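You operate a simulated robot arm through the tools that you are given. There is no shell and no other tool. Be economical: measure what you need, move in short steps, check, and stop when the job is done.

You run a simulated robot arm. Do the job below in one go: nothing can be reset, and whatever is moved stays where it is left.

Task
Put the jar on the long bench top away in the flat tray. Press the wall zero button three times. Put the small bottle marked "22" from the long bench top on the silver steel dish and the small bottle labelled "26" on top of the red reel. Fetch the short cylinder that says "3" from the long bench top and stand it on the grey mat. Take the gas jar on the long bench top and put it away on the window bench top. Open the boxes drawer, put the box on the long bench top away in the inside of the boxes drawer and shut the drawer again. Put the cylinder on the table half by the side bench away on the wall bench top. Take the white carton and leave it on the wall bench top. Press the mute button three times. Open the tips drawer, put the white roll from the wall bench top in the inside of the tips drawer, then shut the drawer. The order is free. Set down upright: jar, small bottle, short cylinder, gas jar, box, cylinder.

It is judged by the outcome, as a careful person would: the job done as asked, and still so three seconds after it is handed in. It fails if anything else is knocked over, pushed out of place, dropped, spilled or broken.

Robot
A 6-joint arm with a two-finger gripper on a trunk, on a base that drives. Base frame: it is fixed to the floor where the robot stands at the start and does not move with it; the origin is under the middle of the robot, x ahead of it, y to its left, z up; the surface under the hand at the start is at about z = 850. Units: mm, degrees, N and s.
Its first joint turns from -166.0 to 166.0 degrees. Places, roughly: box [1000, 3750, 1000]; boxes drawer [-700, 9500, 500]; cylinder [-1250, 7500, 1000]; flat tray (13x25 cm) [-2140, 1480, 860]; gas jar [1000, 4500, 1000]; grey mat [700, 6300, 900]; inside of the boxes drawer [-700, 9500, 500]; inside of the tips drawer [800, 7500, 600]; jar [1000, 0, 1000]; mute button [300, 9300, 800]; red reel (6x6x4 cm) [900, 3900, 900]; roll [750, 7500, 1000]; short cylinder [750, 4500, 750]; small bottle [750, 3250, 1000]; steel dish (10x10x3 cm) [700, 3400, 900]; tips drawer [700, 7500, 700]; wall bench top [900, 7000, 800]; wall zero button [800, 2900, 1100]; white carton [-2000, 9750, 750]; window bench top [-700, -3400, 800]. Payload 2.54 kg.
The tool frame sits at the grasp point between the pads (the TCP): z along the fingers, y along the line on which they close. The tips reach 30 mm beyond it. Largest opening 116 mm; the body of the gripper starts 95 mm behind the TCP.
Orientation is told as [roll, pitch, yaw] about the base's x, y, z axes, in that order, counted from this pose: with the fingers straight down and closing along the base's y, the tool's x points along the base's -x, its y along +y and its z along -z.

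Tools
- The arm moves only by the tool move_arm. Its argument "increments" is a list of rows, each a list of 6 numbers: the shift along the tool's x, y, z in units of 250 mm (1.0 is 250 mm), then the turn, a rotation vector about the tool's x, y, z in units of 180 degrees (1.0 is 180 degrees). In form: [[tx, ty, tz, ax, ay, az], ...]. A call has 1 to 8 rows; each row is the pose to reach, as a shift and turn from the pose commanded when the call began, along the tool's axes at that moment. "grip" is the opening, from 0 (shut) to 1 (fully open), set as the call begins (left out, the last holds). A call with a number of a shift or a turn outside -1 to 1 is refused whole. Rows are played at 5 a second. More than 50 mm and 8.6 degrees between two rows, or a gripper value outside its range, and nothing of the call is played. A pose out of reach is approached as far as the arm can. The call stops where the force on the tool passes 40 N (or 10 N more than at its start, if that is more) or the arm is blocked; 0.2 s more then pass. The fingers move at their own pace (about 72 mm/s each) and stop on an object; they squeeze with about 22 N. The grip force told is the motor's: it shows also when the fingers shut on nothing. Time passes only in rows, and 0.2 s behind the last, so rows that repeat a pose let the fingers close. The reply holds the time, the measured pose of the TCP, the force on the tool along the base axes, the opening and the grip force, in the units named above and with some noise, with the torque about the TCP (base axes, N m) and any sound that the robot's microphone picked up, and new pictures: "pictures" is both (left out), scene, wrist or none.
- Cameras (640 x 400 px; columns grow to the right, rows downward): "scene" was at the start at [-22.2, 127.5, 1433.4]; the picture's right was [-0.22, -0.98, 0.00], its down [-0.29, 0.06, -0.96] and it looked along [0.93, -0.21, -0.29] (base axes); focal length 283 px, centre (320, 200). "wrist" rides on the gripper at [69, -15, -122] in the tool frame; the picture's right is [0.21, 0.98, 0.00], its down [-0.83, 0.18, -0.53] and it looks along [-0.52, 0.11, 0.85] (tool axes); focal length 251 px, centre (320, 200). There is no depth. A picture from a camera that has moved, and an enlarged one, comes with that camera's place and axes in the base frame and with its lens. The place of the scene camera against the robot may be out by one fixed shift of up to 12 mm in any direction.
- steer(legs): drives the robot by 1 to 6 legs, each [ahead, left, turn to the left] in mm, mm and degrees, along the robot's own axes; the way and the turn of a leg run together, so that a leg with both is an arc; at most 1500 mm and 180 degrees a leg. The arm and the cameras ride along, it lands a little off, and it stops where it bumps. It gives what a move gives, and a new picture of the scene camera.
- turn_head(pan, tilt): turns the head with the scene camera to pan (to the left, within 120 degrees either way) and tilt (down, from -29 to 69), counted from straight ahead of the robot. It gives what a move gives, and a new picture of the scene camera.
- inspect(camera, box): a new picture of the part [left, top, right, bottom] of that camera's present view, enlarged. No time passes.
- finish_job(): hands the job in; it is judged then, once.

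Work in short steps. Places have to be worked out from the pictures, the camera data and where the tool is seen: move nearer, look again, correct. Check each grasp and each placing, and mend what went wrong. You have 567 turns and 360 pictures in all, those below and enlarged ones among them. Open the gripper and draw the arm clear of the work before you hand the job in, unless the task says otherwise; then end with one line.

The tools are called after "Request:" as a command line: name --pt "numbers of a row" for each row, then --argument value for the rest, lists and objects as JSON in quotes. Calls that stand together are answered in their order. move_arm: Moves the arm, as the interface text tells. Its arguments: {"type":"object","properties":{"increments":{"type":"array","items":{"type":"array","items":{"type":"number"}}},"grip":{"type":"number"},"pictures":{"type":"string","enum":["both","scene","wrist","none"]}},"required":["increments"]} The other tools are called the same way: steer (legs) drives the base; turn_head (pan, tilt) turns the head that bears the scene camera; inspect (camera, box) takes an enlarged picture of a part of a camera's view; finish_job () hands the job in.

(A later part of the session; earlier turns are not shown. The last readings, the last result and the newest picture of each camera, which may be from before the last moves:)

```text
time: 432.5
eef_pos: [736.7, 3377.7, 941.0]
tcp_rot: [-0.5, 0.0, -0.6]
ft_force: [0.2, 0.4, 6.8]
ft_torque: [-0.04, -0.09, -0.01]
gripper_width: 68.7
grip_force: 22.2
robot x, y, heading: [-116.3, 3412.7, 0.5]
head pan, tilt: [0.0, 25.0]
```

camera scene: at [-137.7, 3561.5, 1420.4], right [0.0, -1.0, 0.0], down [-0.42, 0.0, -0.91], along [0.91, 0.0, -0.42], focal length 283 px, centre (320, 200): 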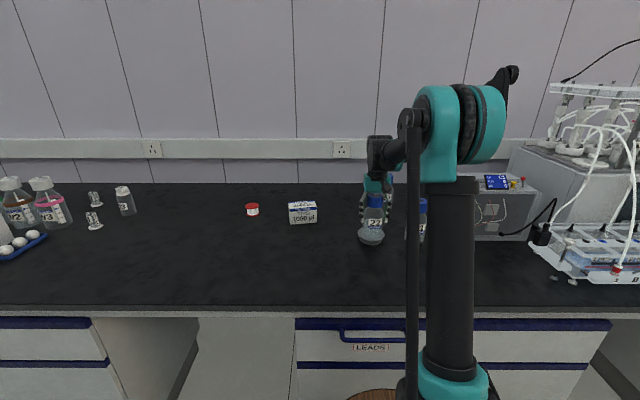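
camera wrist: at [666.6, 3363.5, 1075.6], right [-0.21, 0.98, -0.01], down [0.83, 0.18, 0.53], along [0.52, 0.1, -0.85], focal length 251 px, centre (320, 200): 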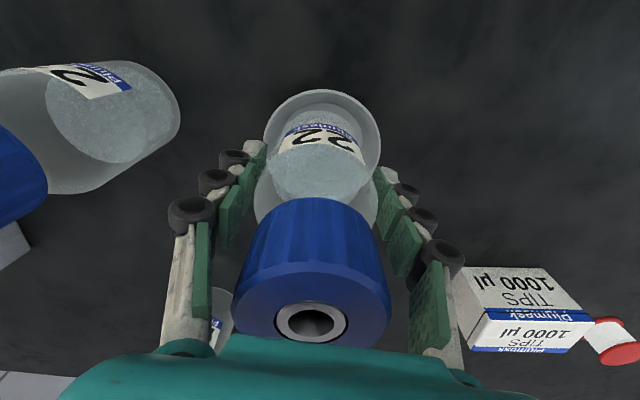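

Contact at the expected height. I'll release and rise.

Request:
move_arm --pt "0 0 0.004 0 0 0" --pt "0 0 0.004 0 0 0" --pt "0 0 0.004 0 0 0" --pt "0 0 -0.14 0 0 0" --pt "0 0 -0.32 0 0 0" --pt "0 0 -0.5 0 0 0" --pt "0 0 -0.66 0 0 0" --pt "0 0 -0.78 0 0 0" --grip 0.8

```text
time: 434.3
eef_pos: [737.5, 3378.4, 1136.2]
tcp_rot: [-0.5, 0.1, -0.4]
ft_force: [0.3, 0.6, -0.2]
ft_torque: [0.0, -0.01, 0.04]
gripper_width: 93.1
grip_force: 0.0
robot x, y, heading: [-118.1, 3411.6, 0.3]
head pan, tilt: [0.0, 25.0]
camera scene: at [-137.6, 3561.5, 1420.4], right [0.0, -1.0, 0.0], down [-0.42, 0.0, -0.91], along [0.91, 0.0, -0.42], focal length 283 px, centre (320, 200)
camera wrist: at [667.1, 3365.5, 1257.1], right [-0.21, 0.98, -0.01], down [0.83, 0.18, 0.53], along [0.52, 0.1, -0.85], focal length 251 px, centre (320, 200)
```

scene: 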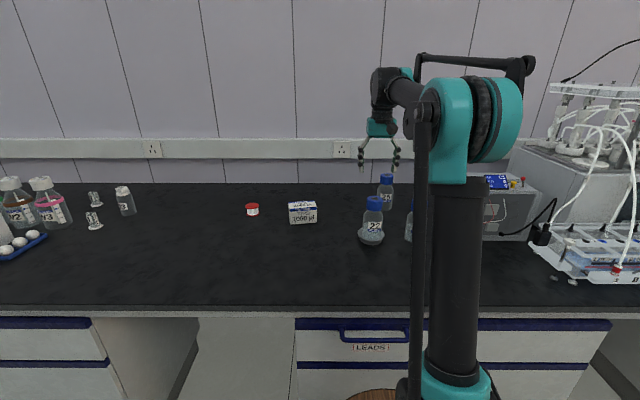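
wrist: 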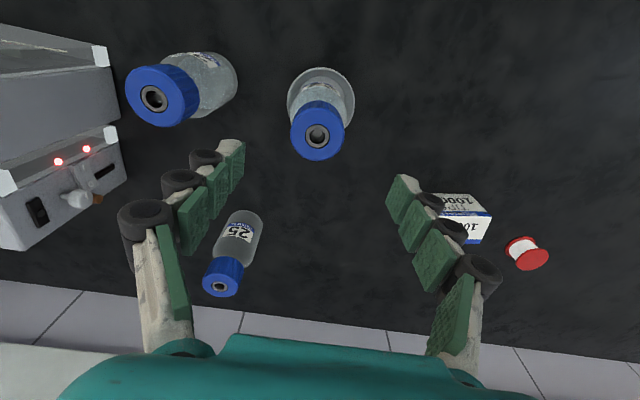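

Bottle 22 stands in the dish. Next I'll move above bottle 26.

Request:
move_arm --pt "0.11 -0.14 0 0 0 0" --pt "0.22 -0.28 0 0 0 0" --pt "0.33 -0.42 0 0 0 0" --pt "0.44 -0.56 0 0 0 0" --pt "0.55 -0.7 0 0 0 0" --pt "0.6 -0.816 0 0 0 0" --grip 1 --pictures "wrist"

```text
time: 435.7
eef_pos: [586.2, 3175.4, 1137.4]
tcp_rot: [-0.5, 0.0, -0.5]
ft_force: [-0.6, 0.2, -0.6]
ft_torque: [0.0, 0.03, -0.01]
gripper_width: 116.3
grip_force: 0.1
robot x, y, heading: [-115.5, 3415.8, 0.2]
head pan, tilt: [0.0, 25.0]
camera wrist: at [515.4, 3161.6, 1259.1], right [-0.21, 0.98, -0.01], down [0.83, 0.18, 0.53], along [0.52, 0.1, -0.85], focal length 251 px, centre (320, 200)
```

wrist: 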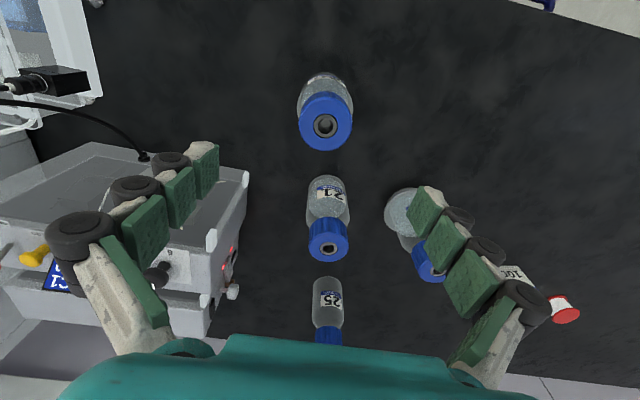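

Bottle 26 is at (579, 3178). The reel is at the edge of reach, so I'll grasp with the tool pitched 10° forward to gain reach while the bottle stays vertical.

Request:
move_arm --pt "0.015 0.008 0.02 0 -0.028 0" --pt "0.028 0.01 0.04 0 -0.0556 0" --pt "0.028 0.01 0.2 0 -0.0556 0" --pt "0.028 0.01 0.37 0 -0.0556 0" --pt "0.028 0.01 0.54 0 -0.0556 0" --pt "0.028 0.01 0.7 0 -0.0556 0" --pt "0.028 0.01 0.808 0 -0.0556 0" --pictures "wrist"

Request:
move_arm --pt "0 0 0 0 0 0" --pt "0 0 0 0 0 0" --pt "0 0 0 0 0 0" --pt "0 0 0 0 0 0" --grip 0 --pictures "wrist"

```text
time: 437.3
eef_pos: [577.8, 3176.6, 935.3]
tcp_rot: [-0.6, -9.9, -0.3]
ft_force: [0.6, -0.3, -0.1]
ft_torque: [-0.04, -0.03, -0.02]
gripper_width: 115.7
grip_force: 0.0
robot x, y, heading: [-115.7, 3412.4, 0.4]
head pan, tilt: [0.0, 25.0]
camera wrist: at [487.3, 3163.3, 1042.6], right [-0.2, 0.98, -0.05], down [0.72, 0.18, 0.67], along [0.66, 0.1, -0.74], focal length 251 px, centre (320, 200)
```

wrist: 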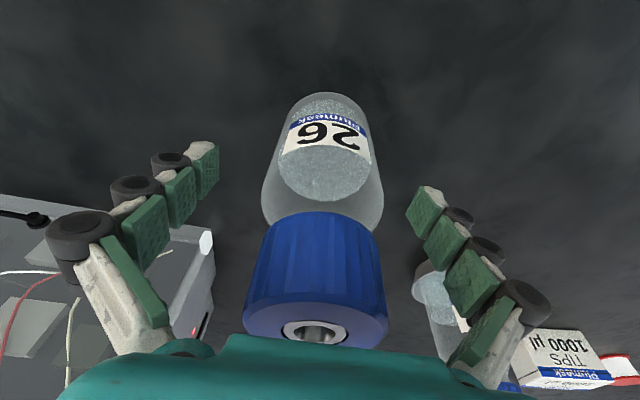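

```text
time: 438.3
eef_pos: [578.5, 3176.8, 935.3]
tcp_rot: [-0.5, -9.9, -0.4]
ft_force: [0.0, 1.0, 1.0]
ft_torque: [0.1, 0.0, 0.01]
gripper_width: 68.9
grip_force: 21.7
robot x, y, heading: [-116.7, 3416.7, 0.4]
head pan, tilt: [0.0, 25.0]
camera wrist: at [487.5, 3163.2, 1043.0], right [-0.2, 0.98, -0.05], down [0.72, 0.18, 0.67], along [0.66, 0.1, -0.74], focal length 251 px, centre (320, 200)
```

wrist: 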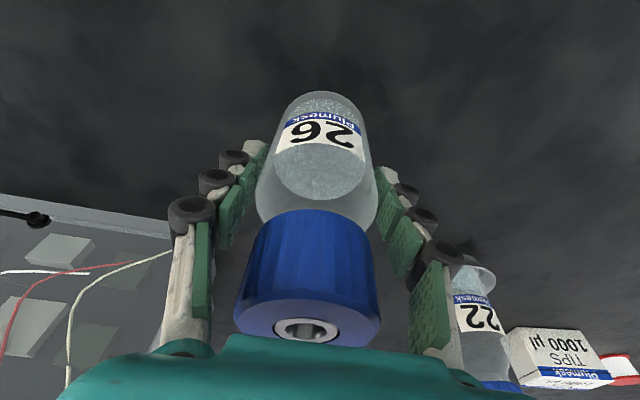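

Gripped. I'll lift vertically, tuck in, then strafe to the reel.

Request:
move_arm --pt "-0.03 0 -0.17 0 0 0" --pt "-0.06 0 -0.34 0 0 0" --pt "-0.09 0 -0.51 0 0 0" --pt "-0.12 0 -0.68 0 0 0" --pt "-0.146 0 -0.847 0 0 0" --pictures "none"

Request:
move_arm --pt "0.09 0.15 -0.015 0 0 0" --pt "0.18 0.3 -0.03 0 0 0" --pt "0.27 0.45 -0.046 0 0 0" --pt "0.36 0.6 -0.062 0 0 0" --pt "0.45 0.75 -0.077 0 0 0" --pt "0.51 0.92 -0.088 0 0 0" --pictures "none"

Request:
steer --legs '[[0, 430, 0], [45, 0, 0]]'

Request:
turn_head --pan 0 --tilt 30

```text
time: 439.5
eef_pos: [580.5, 3180.3, 1152.2]
tcp_rot: [-0.6, -10.0, -0.5]
ft_force: [1.2, -0.2, -3.8]
ft_torque: [0.02, 0.04, -0.02]
gripper_width: 69.0
grip_force: 22.2
robot x, y, heading: [-116.2, 3416.7, 0.2]
head pan, tilt: [0.0, 25.0]
```

```text
time: 440.9
eef_pos: [449.3, 3409.8, 1149.1]
tcp_rot: [-0.5, -10.0, -0.5]
ft_force: [0.2, -1.4, -3.9]
ft_torque: [0.02, 0.04, -0.02]
gripper_width: 68.9
grip_force: 22.2
robot x, y, heading: [-118.9, 3414.0, 0.0]
head pan, tilt: [0.0, 25.0]
```

```text
time: 444.0
eef_pos: [494.5, 3840.7, 1149.0]
tcp_rot: [-0.5, -10.0, -0.6]
ft_force: [0.0, -1.0, -4.4]
ft_torque: [0.0, 0.06, 0.01]
gripper_width: 68.6
grip_force: 22.0
robot x, y, heading: [-71.6, 3845.1, 0.2]
head pan, tilt: [0.0, 25.0]
camera scene: at [-93.0, 3994.4, 1420.4], right [0.0, -1.0, 0.0], down [-0.42, 0.0, -0.91], along [0.91, 0.0, -0.42], focal length 283 px, centre (320, 200)
```

scene: 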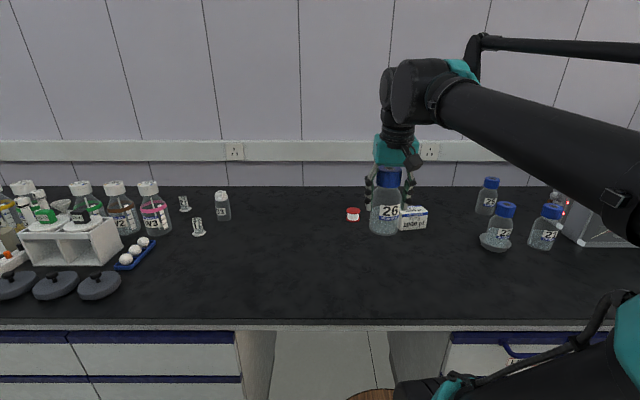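

```text
time: 444.7
eef_pos: [495.3, 3842.3, 1149.8]
tcp_rot: [-0.5, -10.1, -0.6]
ft_force: [-0.6, 0.2, -4.4]
ft_torque: [0.0, 0.02, 0.04]
gripper_width: 68.5
grip_force: 21.9
robot x, y, heading: [-67.3, 3848.3, 0.0]
head pan, tilt: [0.0, 30.0]
camera scene: at [-94.7, 3994.4, 1412.5], right [0.0, -1.0, 0.0], down [-0.5, 0.0, -0.87], along [0.87, 0.0, -0.5], focal length 283 px, centre (320, 200)
```

scene: 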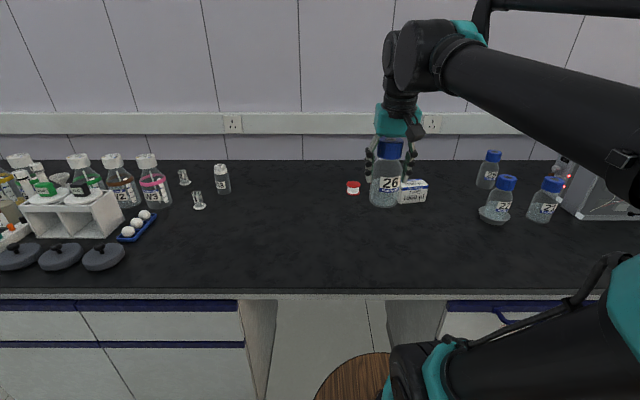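

I'll extend toward the reel and look down at it.

Request:
move_arm --pt "-0.18 0 0.031 0 0 0" --pt "-0.36 0 0.062 0 0 0" --pt "-0.54 0 0.093 0 0 0" --pt "-0.72 0 0.124 0 0 0" --pt "-0.9 0 0.155 0 0 0" --pt "-1.0 0 0.173 0 0 0" --pictures "none"

Request:
move_arm --pt "-0.16 0 0.028 0 0 0" --pt "-0.32 0 0.055 0 0 0" --pt "-0.46 0 0.08 0 0 0" --pictures "wrist"

```text
time: 446.1
eef_pos: [750.7, 3838.6, 1151.2]
tcp_rot: [-0.5, -10.0, -0.6]
ft_force: [-0.7, 0.0, -3.2]
ft_torque: [0.04, 0.0, -0.01]
gripper_width: 68.6
grip_force: 21.8
robot x, y, heading: [-72.6, 3846.0, 0.2]
head pan, tilt: [0.0, 30.0]
```

```text
time: 446.9
eef_pos: [864.7, 3839.1, 1149.9]
tcp_rot: [-0.6, -9.9, -0.6]
ft_force: [-1.2, 0.0, -2.5]
ft_torque: [0.02, -0.07, -0.01]
gripper_width: 68.9
grip_force: 21.8
robot x, y, heading: [-70.7, 3848.5, -0.0]
head pan, tilt: [0.0, 30.0]
camera wrist: at [774.1, 3824.1, 1257.4], right [-0.2, 0.98, -0.05], down [0.72, 0.18, 0.67], along [0.66, 0.1, -0.74], focal length 251 px, centre (320, 200)
```

wrist: 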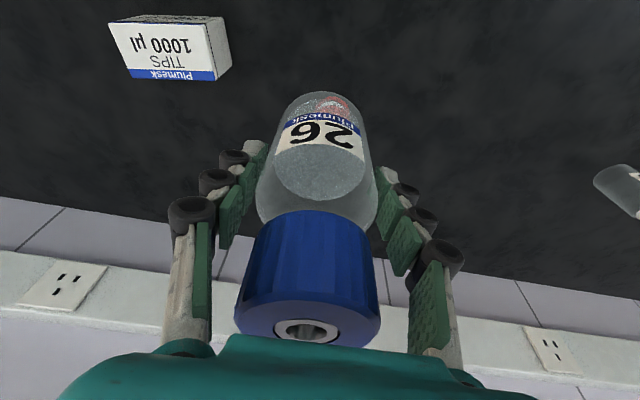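

The reel is partly hidden behind the bottle. I'll shift sideways 150 mm to measure it cleanly.

Request:
move_arm --pt "0 -0.18 0 0 0 0" --pt "0 -0.36 0 0 0 0" --pt "0 -0.54 0 0 0 0" --pictures "wrist"

Request:
inspect --camera "wrist" --box '[360, 20, 520, 120]'

Request:
inspect --camera "scene" --box '[310, 150, 410, 212]'

```text
time: 447.7
eef_pos: [863.7, 3705.6, 1151.3]
tcp_rot: [-0.5, -10.0, -0.4]
ft_force: [0.6, 1.8, -4.5]
ft_torque: [-0.06, 0.06, 0.0]
gripper_width: 68.7
grip_force: 22.8
robot x, y, heading: [-72.8, 3845.7, 0.1]
head pan, tilt: [0.0, 30.0]
camera wrist: at [773.7, 3690.5, 1258.0], right [-0.2, 0.98, -0.04], down [0.72, 0.18, 0.67], along [0.66, 0.1, -0.74], focal length 251 px, centre (320, 200)
```

wrist: 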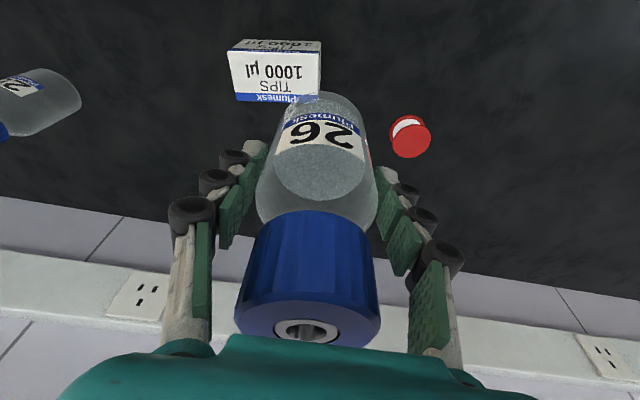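

```text
4.00 times, centred on (440, 70) of wrist
camera zoom: at [773.7, 3690.5, 1258.0], right [-0.2, 0.98, -0.04], down [0.72, 0.18, 0.67], along [0.66, 0.1, -0.74], focal length 1006 px, centre (-160, 720)
```

zoom: 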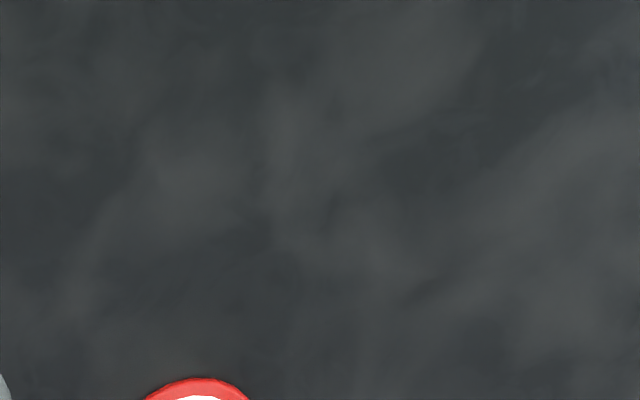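

```text
6.40 times, centred on (360, 181) of scene
camera zoom: at [-94.7, 3994.8, 1412.4], right [0.0, -1.0, 0.0], down [-0.5, 0.0, -0.87], along [0.87, 0.0, -0.5], focal length 1809 px, centre (64, 322)
```

zoom: 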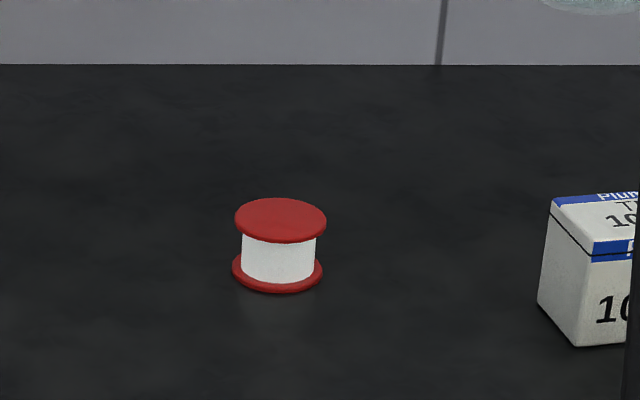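

The reel's top is centred at about (936, 3855). I'll move the bottle over it.

Request:
move_arm --pt "-0.07 0.16 0.012 0 0 0" --pt "-0.14 0.32 0.024 0 0 0" --pt "-0.21 0.48 0.037 0 0 0" --pt "-0.284 0.6 0.049 0 0 0" --pt "-0.284 0.6 0.049 0 0 0"

```text
time: 448.9
eef_pos: [936.7, 3852.8, 1150.1]
tcp_rot: [-0.6, -10.0, -0.7]
ft_force: [0.5, 0.1, -3.4]
ft_torque: [0.04, 0.01, 0.01]
gripper_width: 68.7
grip_force: 21.6
robot x, y, heading: [-74.4, 3847.1, 0.2]
head pan, tilt: [0.0, 30.0]
camera scene: at [-94.7, 3994.4, 1412.5], right [0.0, -1.0, 0.0], down [-0.5, 0.0, -0.87], along [0.87, 0.0, -0.5], focal length 283 px, centre (320, 200)
camera wrist: at [847.0, 3838.6, 1257.3], right [-0.2, 0.98, -0.05], down [0.72, 0.18, 0.67], along [0.66, 0.1, -0.74], focal length 251 px, centre (320, 200)
```

scene: 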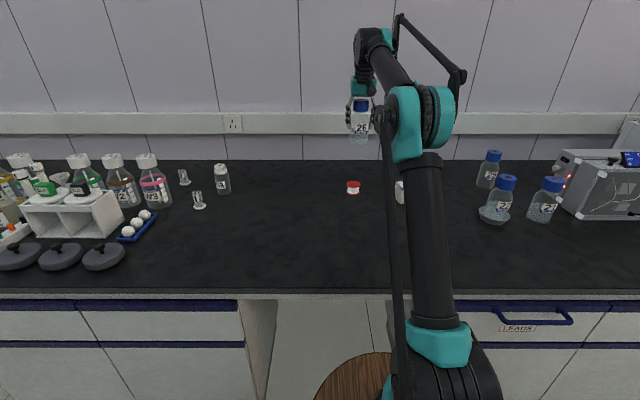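
wrist: 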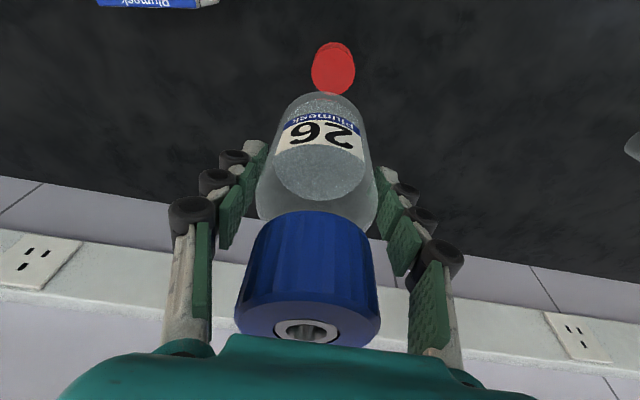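

Aligned. I'll lower straight down to about 10 mm above the reel.

Request:
move_arm --pt "0.03 0.01 0.17 0 0 0" --pt "0.059 0.01 0.34 0 0 0" --pt "0.088 0.01 0.51 0 0 0" --pt "0.11 0.01 0.64 0 0 0"

Request:
inspect --camera "scene" --box '[310, 140, 410, 202]'

```text
time: 449.9
eef_pos: [938.9, 3852.0, 988.4]
tcp_rot: [-0.5, -9.9, -0.6]
ft_force: [-0.5, 0.8, -4.2]
ft_torque: [0.0, 0.01, -0.01]
gripper_width: 68.8
grip_force: 21.6
robot x, y, heading: [-73.4, 3842.8, 0.4]
head pan, tilt: [0.0, 30.0]
camera scene: at [-94.8, 3994.4, 1412.5], right [0.0, -1.0, 0.0], down [-0.5, 0.0, -0.87], along [0.87, 0.0, -0.5], focal length 283 px, centre (320, 200)
camera wrist: at [848.1, 3838.9, 1096.4], right [-0.2, 0.98, -0.05], down [0.72, 0.18, 0.67], along [0.66, 0.1, -0.74], focal length 251 px, centre (320, 200)
```

scene: 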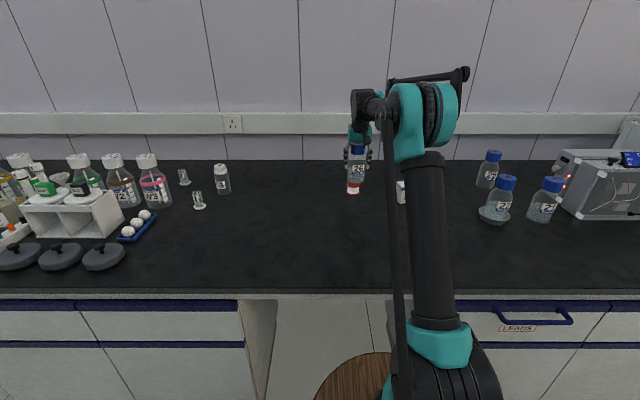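
wrist: 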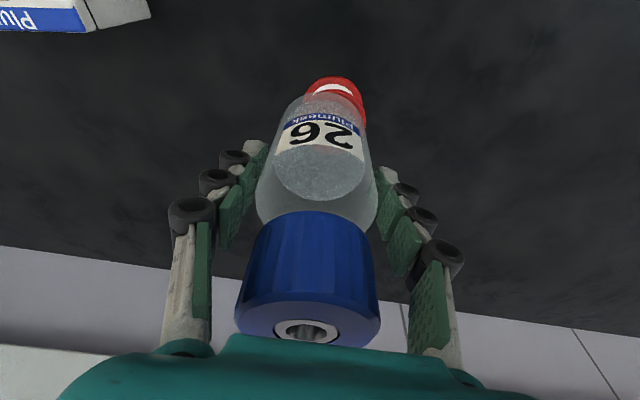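

```text
6.40 times, centred on (360, 171) of scene
camera zoom: at [-94.8, 3994.4, 1412.5], right [0.0, -1.0, 0.0], down [-0.5, 0.0, -0.87], along [0.87, 0.0, -0.5], focal length 1809 px, centre (64, 386)
```

zoom: 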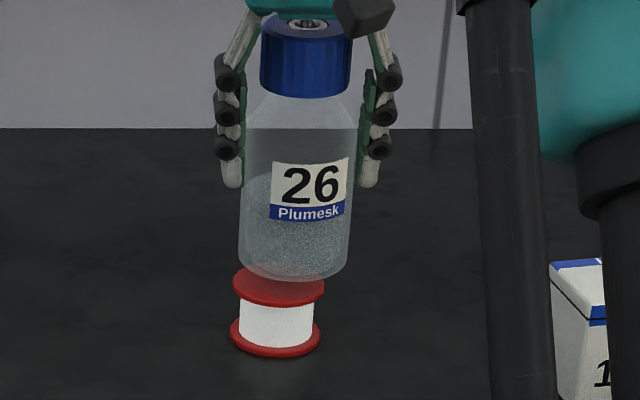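

The bottle looks about 6–8 mm right of and slightly beyond the reel centre. I'll correct by (-5, +6) mm and re-check.

Request:
move_arm --pt "0.02 0.026 -0.003 0 0 0" --pt "0.02 0.026 -0.003 0 0 0" --pictures "wrist"

Request:
inspect --camera "scene" --box '[310, 140, 410, 202]'

Request:
inspect --camera "wrist" --box '[240, 60, 400, 160]'

```text
time: 450.5
eef_pos: [933.1, 3858.2, 989.0]
tcp_rot: [-0.4, -9.9, -0.6]
ft_force: [-0.6, 0.3, -4.1]
ft_torque: [0.0, -0.02, 0.0]
gripper_width: 68.6
grip_force: 21.9
robot x, y, heading: [-71.9, 3841.4, 0.0]
head pan, tilt: [0.0, 30.0]
camera wrist: at [842.5, 3845.4, 1096.1], right [-0.2, 0.98, -0.05], down [0.72, 0.18, 0.67], along [0.66, 0.1, -0.74], focal length 251 px, centre (320, 200)
```

wrist: 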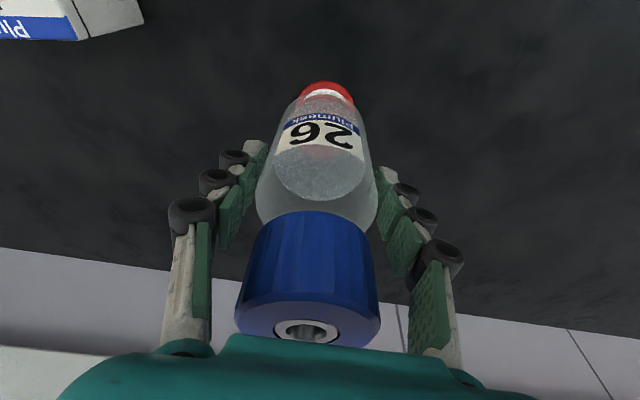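

```text
6.40 times, centred on (360, 171) of scene
camera zoom: at [-94.6, 3994.4, 1412.5], right [0.0, -1.0, 0.0], down [-0.5, 0.0, -0.87], along [0.87, 0.0, -0.5], focal length 1809 px, centre (64, 386)
```

zoom: 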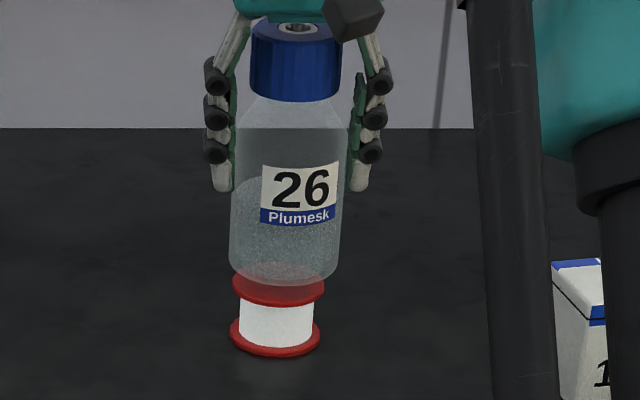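

```text
4.00 times, centred on (320, 110) of wrist
camera zoom: at [842.5, 3845.4, 1096.1], right [-0.2, 0.98, -0.05], down [0.72, 0.18, 0.67], along [0.66, 0.1, -0.74], focal length 1006 px, centre (320, 560)
```

zoom: 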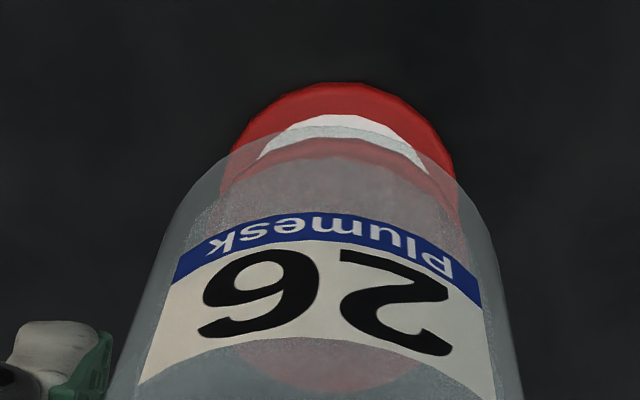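

Nearly centred: the reel shows about 4 mm further and 3 mm left. I'll nudge (+3, +2) and lower to contact.

Request:
move_arm --pt "-0.011 0.009 0.01 0 0 0" --pt "-0.008 0.009 0.026 0 0 0" --pt "-0.006 0.009 0.038 0 0 0" --pt "-0.004 0.009 0.046 0 0 0" --pictures "none"

```text
time: 451.5
eef_pos: [936.9, 3860.8, 977.4]
tcp_rot: [-0.5, -9.8, -0.6]
ft_force: [-0.5, -0.1, -4.3]
ft_torque: [0.0, 0.05, -0.03]
gripper_width: 68.7
grip_force: 22.0
robot x, y, heading: [-71.0, 3848.1, 0.2]
head pan, tilt: [0.0, 30.0]
```

Request:
move_arm --pt "0.0015 0 0.0085 0 0 0" --pt "0.003 0 0.017 0 0 0" --pt "0.0045 0 0.025 0 0 0" --pictures "none"

```text
time: 452.3
eef_pos: [936.2, 3861.7, 971.7]
tcp_rot: [-0.5, -10.0, -0.6]
ft_force: [0.7, 0.5, 14.2]
ft_torque: [0.04, -0.09, -0.09]
gripper_width: 68.7
grip_force: 21.9
robot x, y, heading: [-69.3, 3845.5, 0.1]
head pan, tilt: [0.0, 30.0]
```

Contact. I'll check the alignment before letting go.

Request:
inspect --camera "scene" --box '[310, 140, 410, 202]'

Request:
inspect --camera "wrist" --box '[240, 60, 400, 160]'

```text
6.40 times, centred on (360, 171) of scene
camera zoom: at [-95.4, 3994.4, 1412.4], right [0.0, -1.0, 0.0], down [-0.5, 0.0, -0.87], along [0.87, 0.0, -0.5], focal length 1809 px, centre (64, 386)
```

zoom: 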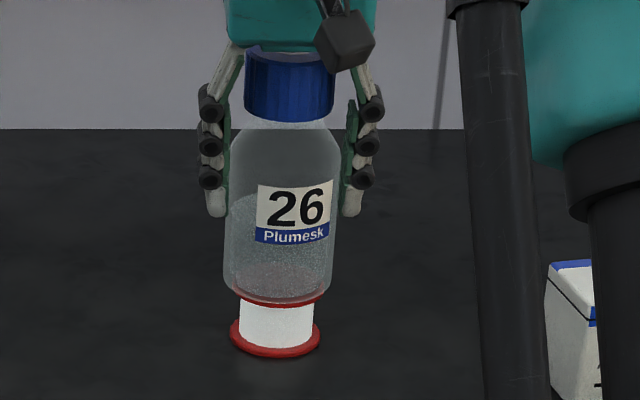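

```text
4.00 times, centred on (320, 110) of wrist
camera zoom: at [845.0, 3848.2, 1078.3], right [-0.2, 0.98, -0.05], down [0.72, 0.18, 0.67], along [0.66, 0.1, -0.74], focal length 1006 px, centre (320, 560)
```

zoom: 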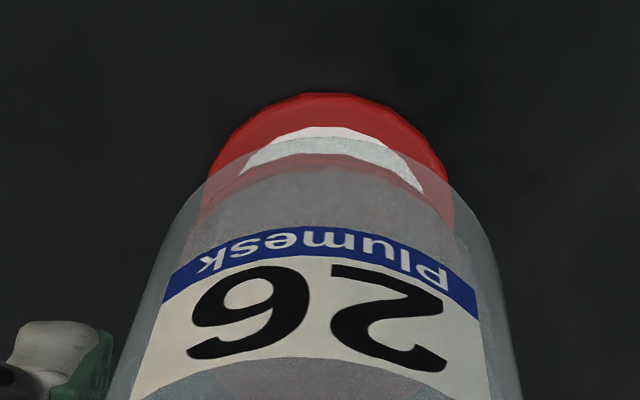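

Centred on both axes. I'll open and rise straight up.

Request:
move_arm --pt "0 0 0 0 0 0" --pt "0 0 0 0 0 0" --pt "0 0 0 0 0 0" --pt "0 0 0 0 0 0" --pt "-0.02 0 -0.1 0 0 0" --pt "-0.05 0 -0.28 0 0 0" --pt "-0.08 0 -0.46 0 0 0" --pt "-0.11 0 -0.64 0 0 0" --grip 0.9

Request:
inspect --camera "scene" --box '[310, 140, 410, 202]'

```text
time: 454.1
eef_pos: [936.4, 3864.0, 1135.8]
tcp_rot: [-0.5, -10.0, -0.7]
ft_force: [0.5, 0.1, -0.5]
ft_torque: [0.0, 0.02, 0.01]
gripper_width: 104.5
grip_force: 0.1
robot x, y, heading: [-70.1, 3845.0, -0.1]
head pan, tilt: [0.0, 30.0]
camera scene: at [-94.6, 3994.4, 1412.5], right [0.0, -1.0, 0.0], down [-0.5, 0.0, -0.87], along [0.87, 0.0, -0.5], focal length 283 px, centre (320, 200)
camera wrist: at [845.5, 3850.7, 1242.4], right [-0.2, 0.98, -0.05], down [0.72, 0.18, 0.67], along [0.66, 0.1, -0.74], focal length 251 px, centre (320, 200)
```

scene: 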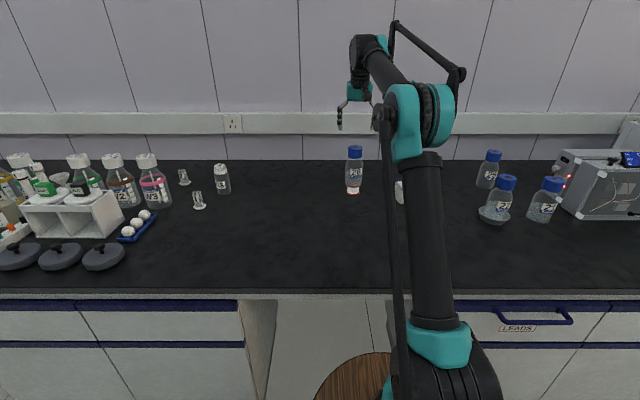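
wrist: 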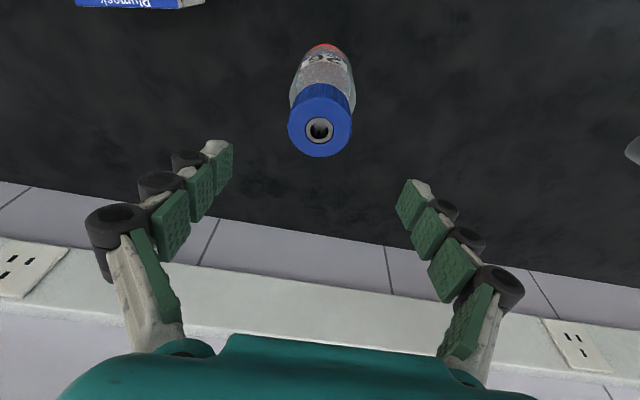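

```text
6.40 times, centred on (360, 171) of scene
camera zoom: at [-94.6, 3994.4, 1412.5], right [0.0, -1.0, 0.0], down [-0.5, 0.0, -0.87], along [0.87, 0.0, -0.5], focal length 1809 px, centre (64, 386)
```

zoom: 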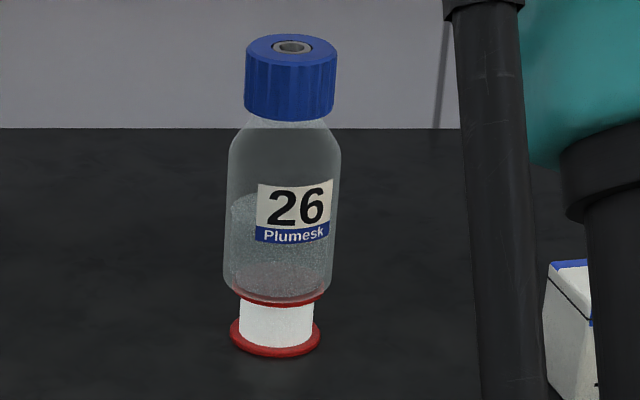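

Bottle 26 stands on the reel. I'll retract and straighten the tool, then go look for the wall zero button.

Request:
move_arm --pt "0.16 0 -0.05 0 0 0" --pt "0.32 0 -0.08 0 0 0" --pt "0.48 0 -0.1 0 0 0" --pt "0.64 0 -0.12 0 0.02 0" --pt "0.8 0 -0.14 0 0.04 0" --pt "0.96 0 -0.17 0 0.0556 0" --pictures "none"

Request:
move_arm --pt "0.18 0 0 0 0 0" --pt "0.36 0 0 0 0 0" --pt "0.54 -0.02 0 0 0 0" --pt "0.72 -0.04 0 0 0 0" --pt "0.85 -0.06 0 0 0 0" --pictures "none"

Request:
steer --legs '[[-60, 0, 0], [0, -800, 0]]'

Request:
turn_head --pan 0 --tilt 15

```text
time: 455.5
eef_pos: [691.9, 3864.8, 1131.7]
tcp_rot: [-0.5, 0.1, -0.6]
ft_force: [0.6, 0.3, -0.5]
ft_torque: [-0.02, 0.04, 0.01]
gripper_width: 104.6
grip_force: 0.0
robot x, y, heading: [-73.8, 3845.5, 0.2]
head pan, tilt: [0.0, 30.0]
```

```text
time: 456.7
eef_pos: [480.3, 3853.0, 1134.5]
tcp_rot: [-0.4, 0.0, -0.6]
ft_force: [0.6, -0.4, 0.7]
ft_torque: [-0.04, 0.06, 0.03]
gripper_width: 104.0
grip_force: 0.1
robot x, y, heading: [-71.0, 3847.1, 0.1]
head pan, tilt: [0.0, 30.0]
```

```text
time: 461.5
eef_pos: [424.8, 3071.3, 1135.3]
tcp_rot: [-0.6, 0.0, -0.1]
ft_force: [-0.1, -0.2, -0.2]
ft_torque: [-0.01, -0.01, -0.01]
gripper_width: 104.5
grip_force: 0.0
robot x, y, heading: [-126.4, 3062.4, 0.7]
head pan, tilt: [0.0, 30.0]
camera scene: at [-151.4, 3207.2, 1412.5], right [0.01, -1.0, 0.0], down [-0.5, -0.01, -0.87], along [0.87, 0.01, -0.5], focal length 283 px, centre (320, 200)
```

scene: 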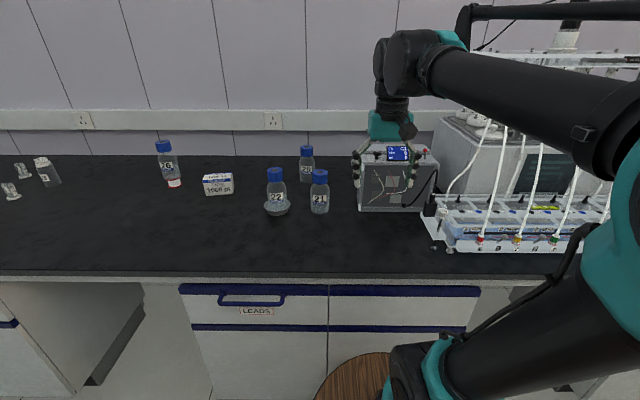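

```text
time: 462.3
eef_pos: [425.3, 3072.3, 1135.4]
tcp_rot: [-0.6, 0.1, -0.2]
ft_force: [0.4, 0.2, -0.2]
ft_torque: [0.01, 0.0, 0.01]
gripper_width: 104.2
grip_force: 0.0
robot x, y, heading: [-126.8, 3060.3, 0.8]
head pan, tilt: [0.0, 15.0]
camera scene: at [-148.5, 3207.2, 1436.6], right [0.01, -1.0, 0.0], down [-0.26, 0.0, -0.97], along [0.97, 0.01, -0.26], focal length 283 px, centre (320, 200)
```

scene: 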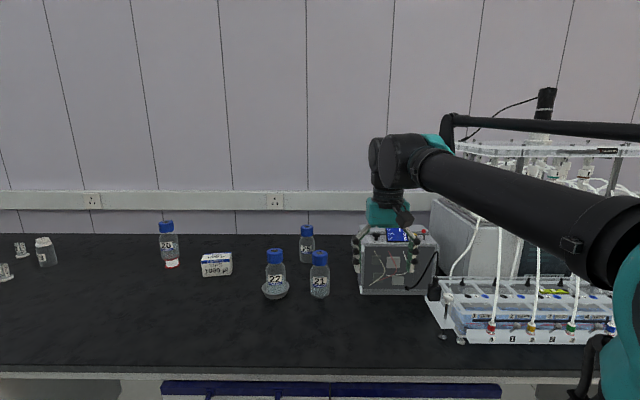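

Request:
inspect --camera "scene" --box '[340, 210, 460, 300]'

Request:
inspect --camera "wrist" --box '[0, 0, 640, 400]'

```text
4.44 times, centred on (400, 255) of scene
camera zoom: at [-148.5, 3207.2, 1436.6], right [0.01, -1.0, 0.0], down [-0.26, 0.0, -0.97], along [0.97, 0.01, -0.26], focal length 1256 px, centre (-36, -44)
```

zoom: 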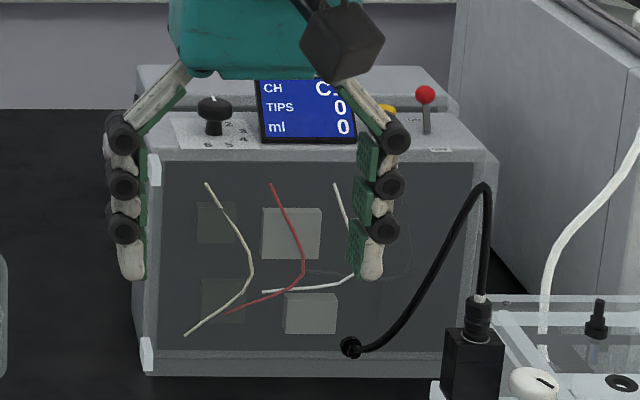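

```text
1.00 times, centred on (320, 200) of wrist (not enlarged: the box is as wide or as high as the picture)
camera zoom: at [354.9, 3057.2, 1255.5], right [-0.21, 0.98, -0.01], down [0.83, 0.18, 0.53], along [0.52, 0.11, -0.85], focal length 251 px, centre (320, 200)
```

zoom: 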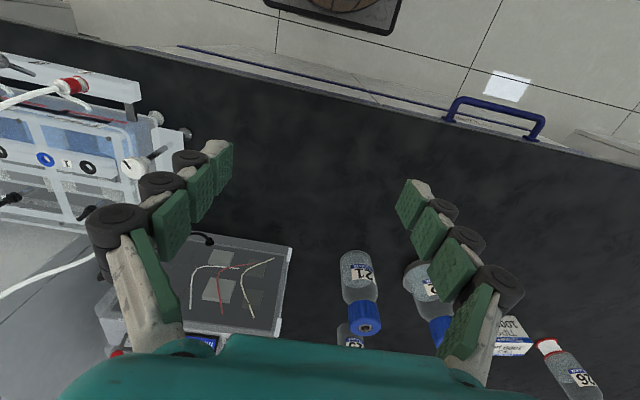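

The gripper hides the instrument's controls. I'll move the hand left for a clear view.

Request:
move_arm --pt "0 0.19 0 0 0 0" --pt "0 0.38 0 0 0 0" --pt "0 0.57 0 0 0 0" --pt "0 0.76 0 0 0 0" --pt "0 0.95 0 0 0 0" --grip 0 --pictures "none"

Request:
inspect --camera "scene" --box '[350, 210, 460, 270]'

Request:
inspect --camera "scene" --box '[420, 120, 640, 350]'

```text
time: 463.5
eef_pos: [425.2, 3308.4, 1134.2]
tcp_rot: [-0.5, 0.0, -0.1]
ft_force: [0.3, -0.3, 0.2]
ft_torque: [0.04, 0.0, -0.01]
gripper_width: 0.0
grip_force: 21.9
robot x, y, heading: [-125.1, 3056.3, 0.6]
head pan, tilt: [0.0, 15.0]
```

```text
5.82 times, centred on (405, 240) of scene
camera zoom: at [-148.6, 3206.9, 1436.7], right [0.01, -1.0, 0.0], down [-0.26, 0.0, -0.97], along [0.97, 0.01, -0.26], focal length 1645 px, centre (-174, -33)
```

zoom: 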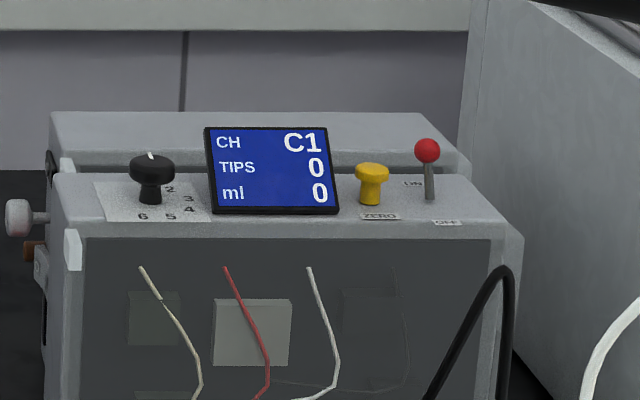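

```text
1.74 times, centred on (530, 235) of scene
camera zoom: at [-148.6, 3206.9, 1436.7], right [0.01, -1.0, 0.0], down [-0.26, 0.0, -0.97], along [0.97, 0.01, -0.26], focal length 492 px, centre (-45, 139)
```

zoom: 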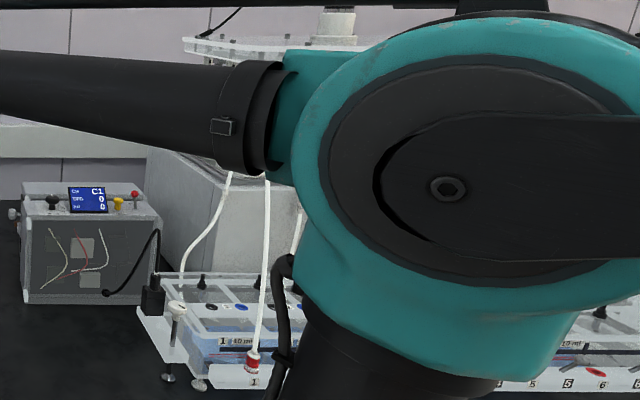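

The yellow mushroom button labelled ZERO sits on top of the instrument near (782, 2884, 1058), between the display and a red lever. I'll turn the gripper 90° so its thin side fits between them.

Request:
move_arm --pt "0 0 0 0 0 0.0455" --pt "0 0 0 0 0 0.091" --pt "0 0 0 0 0 0.1364" --pt "0 0 0 0 0 0.1818" --pt "0 0 0 0 0 0.2273" --pt "0 0 0 0 0 0.2727" --pt "0 0 0 0 0 0.3182" --pt "0 0 0 0 0 0.3636" --pictures "none"

Request:
move_arm --pt "0 0 0 0 0 0.0455" --pt "0 0 0 0 0 0.091" --pt "0 0 0 0 0 0.1364" --pictures "none"

```text
time: 465.3
eef_pos: [425.8, 3308.2, 1132.2]
tcp_rot: [-0.2, -0.4, -65.7]
ft_force: [0.5, -0.3, 0.4]
ft_torque: [-0.04, -0.04, -0.03]
gripper_width: 0.0
grip_force: 22.1
robot x, y, heading: [-126.3, 3059.0, 0.7]
head pan, tilt: [0.0, 15.0]
```

```text
time: 466.1
eef_pos: [424.5, 3309.4, 1131.9]
tcp_rot: [-0.1, -0.5, -90.2]
ft_force: [0.4, 0.5, 0.1]
ft_torque: [0.03, 0.01, 0.01]
gripper_width: 0.0
grip_force: 21.8
robot x, y, heading: [-127.3, 3059.9, 1.1]
head pan, tilt: [0.0, 15.0]
```

Moving above the button.

Request:
move_arm --pt "-0.14 0.118 -0.04 0 0 0" --pt "-0.28 0.236 -0.08 0 0 0" --pt "-0.42 0.354 -0.1 0 0 0" --pt "-0.56 0.472 -0.1 0 0 0" --pt "-0.7 0.59 -0.1 0 0 0" --pt "-0.84 0.708 -0.1 0 0 0" --pictures "none"

Request:
move_arm --pt "-0.14 0.118 0 0 0 0" --pt "-0.28 0.236 0 0 0 0" --pt "-0.42 0.354 0 0 0 0" --pt "-0.56 0.472 0 0 0 0" --pt "-0.7 0.59 0 0 0 0" --pt "-0.8 0.7 0 0 0 0"

Request:
inspect --camera "scene" --box '[350, 190, 460, 270]'

```text
time: 467.5
eef_pos: [602.4, 3098.6, 1160.8]
tcp_rot: [0.0, -0.5, -90.0]
ft_force: [-0.9, -0.6, 1.0]
ft_torque: [0.03, -0.04, -0.03]
gripper_width: 0.2
grip_force: 21.8
robot x, y, heading: [-126.7, 3058.8, 0.7]
head pan, tilt: [0.0, 15.0]
```

```text
time: 468.9
eef_pos: [775.5, 2897.9, 1160.3]
tcp_rot: [0.1, -0.5, -90.1]
ft_force: [-0.5, 2.3, 0.7]
ft_torque: [-0.04, -0.04, 0.01]
gripper_width: 0.0
grip_force: 22.4
robot x, y, heading: [-127.8, 3057.4, 0.8]
head pan, tilt: [0.0, 15.0]
camera scene: at [-148.9, 3207.5, 1436.6], right [0.01, -1.0, 0.0], down [-0.26, 0.0, -0.97], along [0.97, 0.01, -0.26], focal length 283 px, centre (320, 200)
camera wrist: at [759.2, 2968.4, 1280.8], right [0.98, 0.21, 0.0], down [0.18, -0.82, 0.54], along [0.11, -0.53, -0.84], focal length 251 px, centre (320, 200)
```

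scene: 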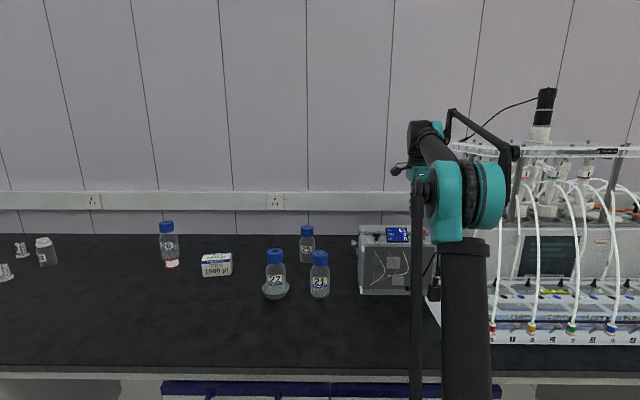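
wrist: 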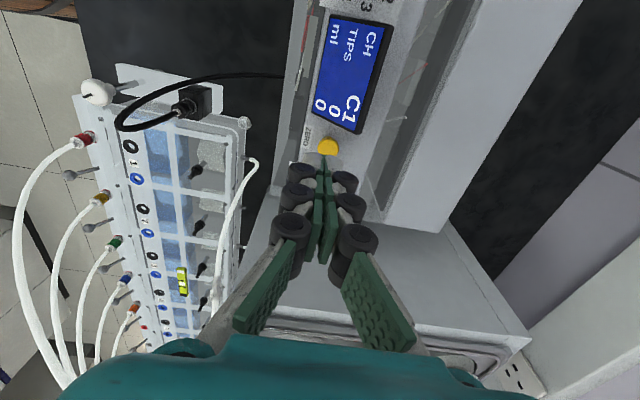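

```text
5.00 times, centred on (405, 230) of scene
camera zoom: at [-148.9, 3207.5, 1436.6], right [0.01, -1.0, 0.0], down [-0.26, 0.0, -0.97], along [0.97, 0.01, -0.26], focal length 1413 px, centre (-105, 50)
```

zoom: 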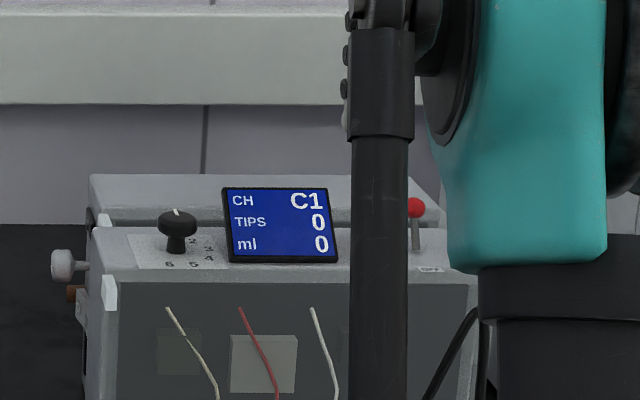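

The button is at (783, 2886). I'll align and descend to just above it.

Request:
move_arm --pt "-0.046 0.03 0 0 0 0" --pt "-0.046 0.03 0.12 0 0 0" --pt "-0.046 0.03 0.24 0 0 0" --pictures "wrist"

Request:
inspect --camera "wrist" --box '[240, 90, 400, 190]'

```text
time: 469.7
eef_pos: [783.0, 2887.1, 1101.3]
tcp_rot: [0.0, -0.5, -90.1]
ft_force: [-0.3, 0.4, -0.5]
ft_torque: [-0.04, 0.01, -0.02]
gripper_width: 0.0
grip_force: 22.0
robot x, y, heading: [-129.3, 3061.2, 0.8]
head pan, tilt: [0.0, 15.0]
camera wrist: at [767.2, 2955.4, 1220.6], right [0.98, 0.21, 0.0], down [0.18, -0.82, 0.54], along [0.11, -0.53, -0.84], focal length 251 px, centre (320, 200)
```

wrist: 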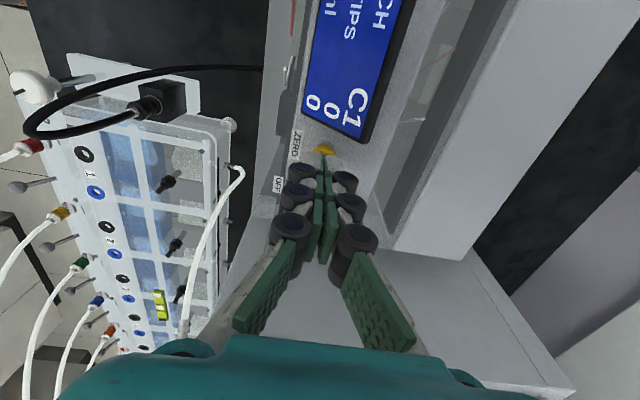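

```text
4.00 times, centred on (320, 140) of wrist
camera zoom: at [767.2, 2955.4, 1220.6], right [0.98, 0.21, 0.0], down [0.18, -0.82, 0.54], along [0.11, -0.53, -0.84], focal length 1006 px, centre (320, 440)
```

zoom: 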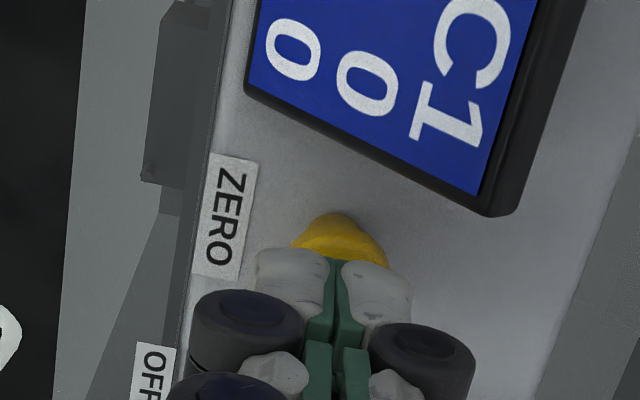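

Aligned. Pressing down in small rows.

Request:
move_arm --pt "0 0 0.012 0 0 0" --pt "0 0 0.024 0 0 0" --pt "0 0 0.036 0 0 0" --pt "0 0 0.048 0 0 0" --pictures "none"

```text
time: 470.7
eef_pos: [783.6, 2886.1, 1087.9]
tcp_rot: [0.0, -0.4, -90.0]
ft_force: [-0.6, 0.1, 0.5]
ft_torque: [0.03, 0.0, 0.01]
gripper_width: 0.0
grip_force: 22.1
robot x, y, heading: [-126.1, 3060.2, 0.9]
head pan, tilt: [0.0, 15.0]
```

Request:
move_arm --pt "0 0 0.008 0 0 0" --pt "0 0 0.016 0 0 0" --pt "0 0 0.024 0 0 0" --pictures "none"

```text
time: 471.5
eef_pos: [785.0, 2885.9, 1083.3]
tcp_rot: [0.1, -0.4, -90.1]
ft_force: [0.8, 0.9, 2.5]
ft_torque: [0.05, -0.01, 0.02]
gripper_width: 0.1
grip_force: 22.2
robot x, y, heading: [-124.6, 3057.8, 0.8]
head pan, tilt: [0.0, 15.0]
```

Light contact. Pressing further until a click.

Request:
move_arm --pt "0 0 0.008 0 0 0" --pt "0 0 0.016 0 0 0" --pictures "none"

```text
time: 472.1
eef_pos: [783.4, 2887.6, 1078.6]
tcp_rot: [0.0, -0.5, -90.1]
ft_force: [-0.3, 0.9, 3.1]
ft_torque: [0.01, -0.01, 0.03]
gripper_width: 0.0
grip_force: 22.0
robot x, y, heading: [-126.8, 3059.9, 0.7]
head pan, tilt: [0.0, 15.0]
heard: click
```

Click one. I'll release by rising 12 mm.

Request:
move_arm --pt "0 0 -0.024 0 0 0" --pt "0 0 -0.05 0 0 0" --pt "0 0 -0.05 0 0 0" --pictures "none"

Request:
move_arm --pt "0 0 0.026 0 0 0" --pt "0 0 0.04 0 0 0" --pt "0 0 0.051 0 0 0" --pictures "none"

```text
time: 472.9
eef_pos: [785.6, 2886.9, 1091.5]
tcp_rot: [-0.1, -0.6, -90.1]
ft_force: [-0.9, 0.2, -0.1]
ft_torque: [-0.02, 0.01, -0.03]
gripper_width: 0.0
grip_force: 22.2
robot x, y, heading: [-120.2, 3059.3, 0.6]
head pan, tilt: [0.0, 15.0]
```

```text
time: 473.7
eef_pos: [783.6, 2886.5, 1077.7]
tcp_rot: [-0.1, -0.6, -90.1]
ft_force: [0.3, 0.5, 3.8]
ft_torque: [-0.02, -0.05, -0.02]
gripper_width: 0.0
grip_force: 22.1
robot x, y, heading: [-130.2, 3060.9, 0.6]
head pan, tilt: [0.0, 15.0]
heard: click
```

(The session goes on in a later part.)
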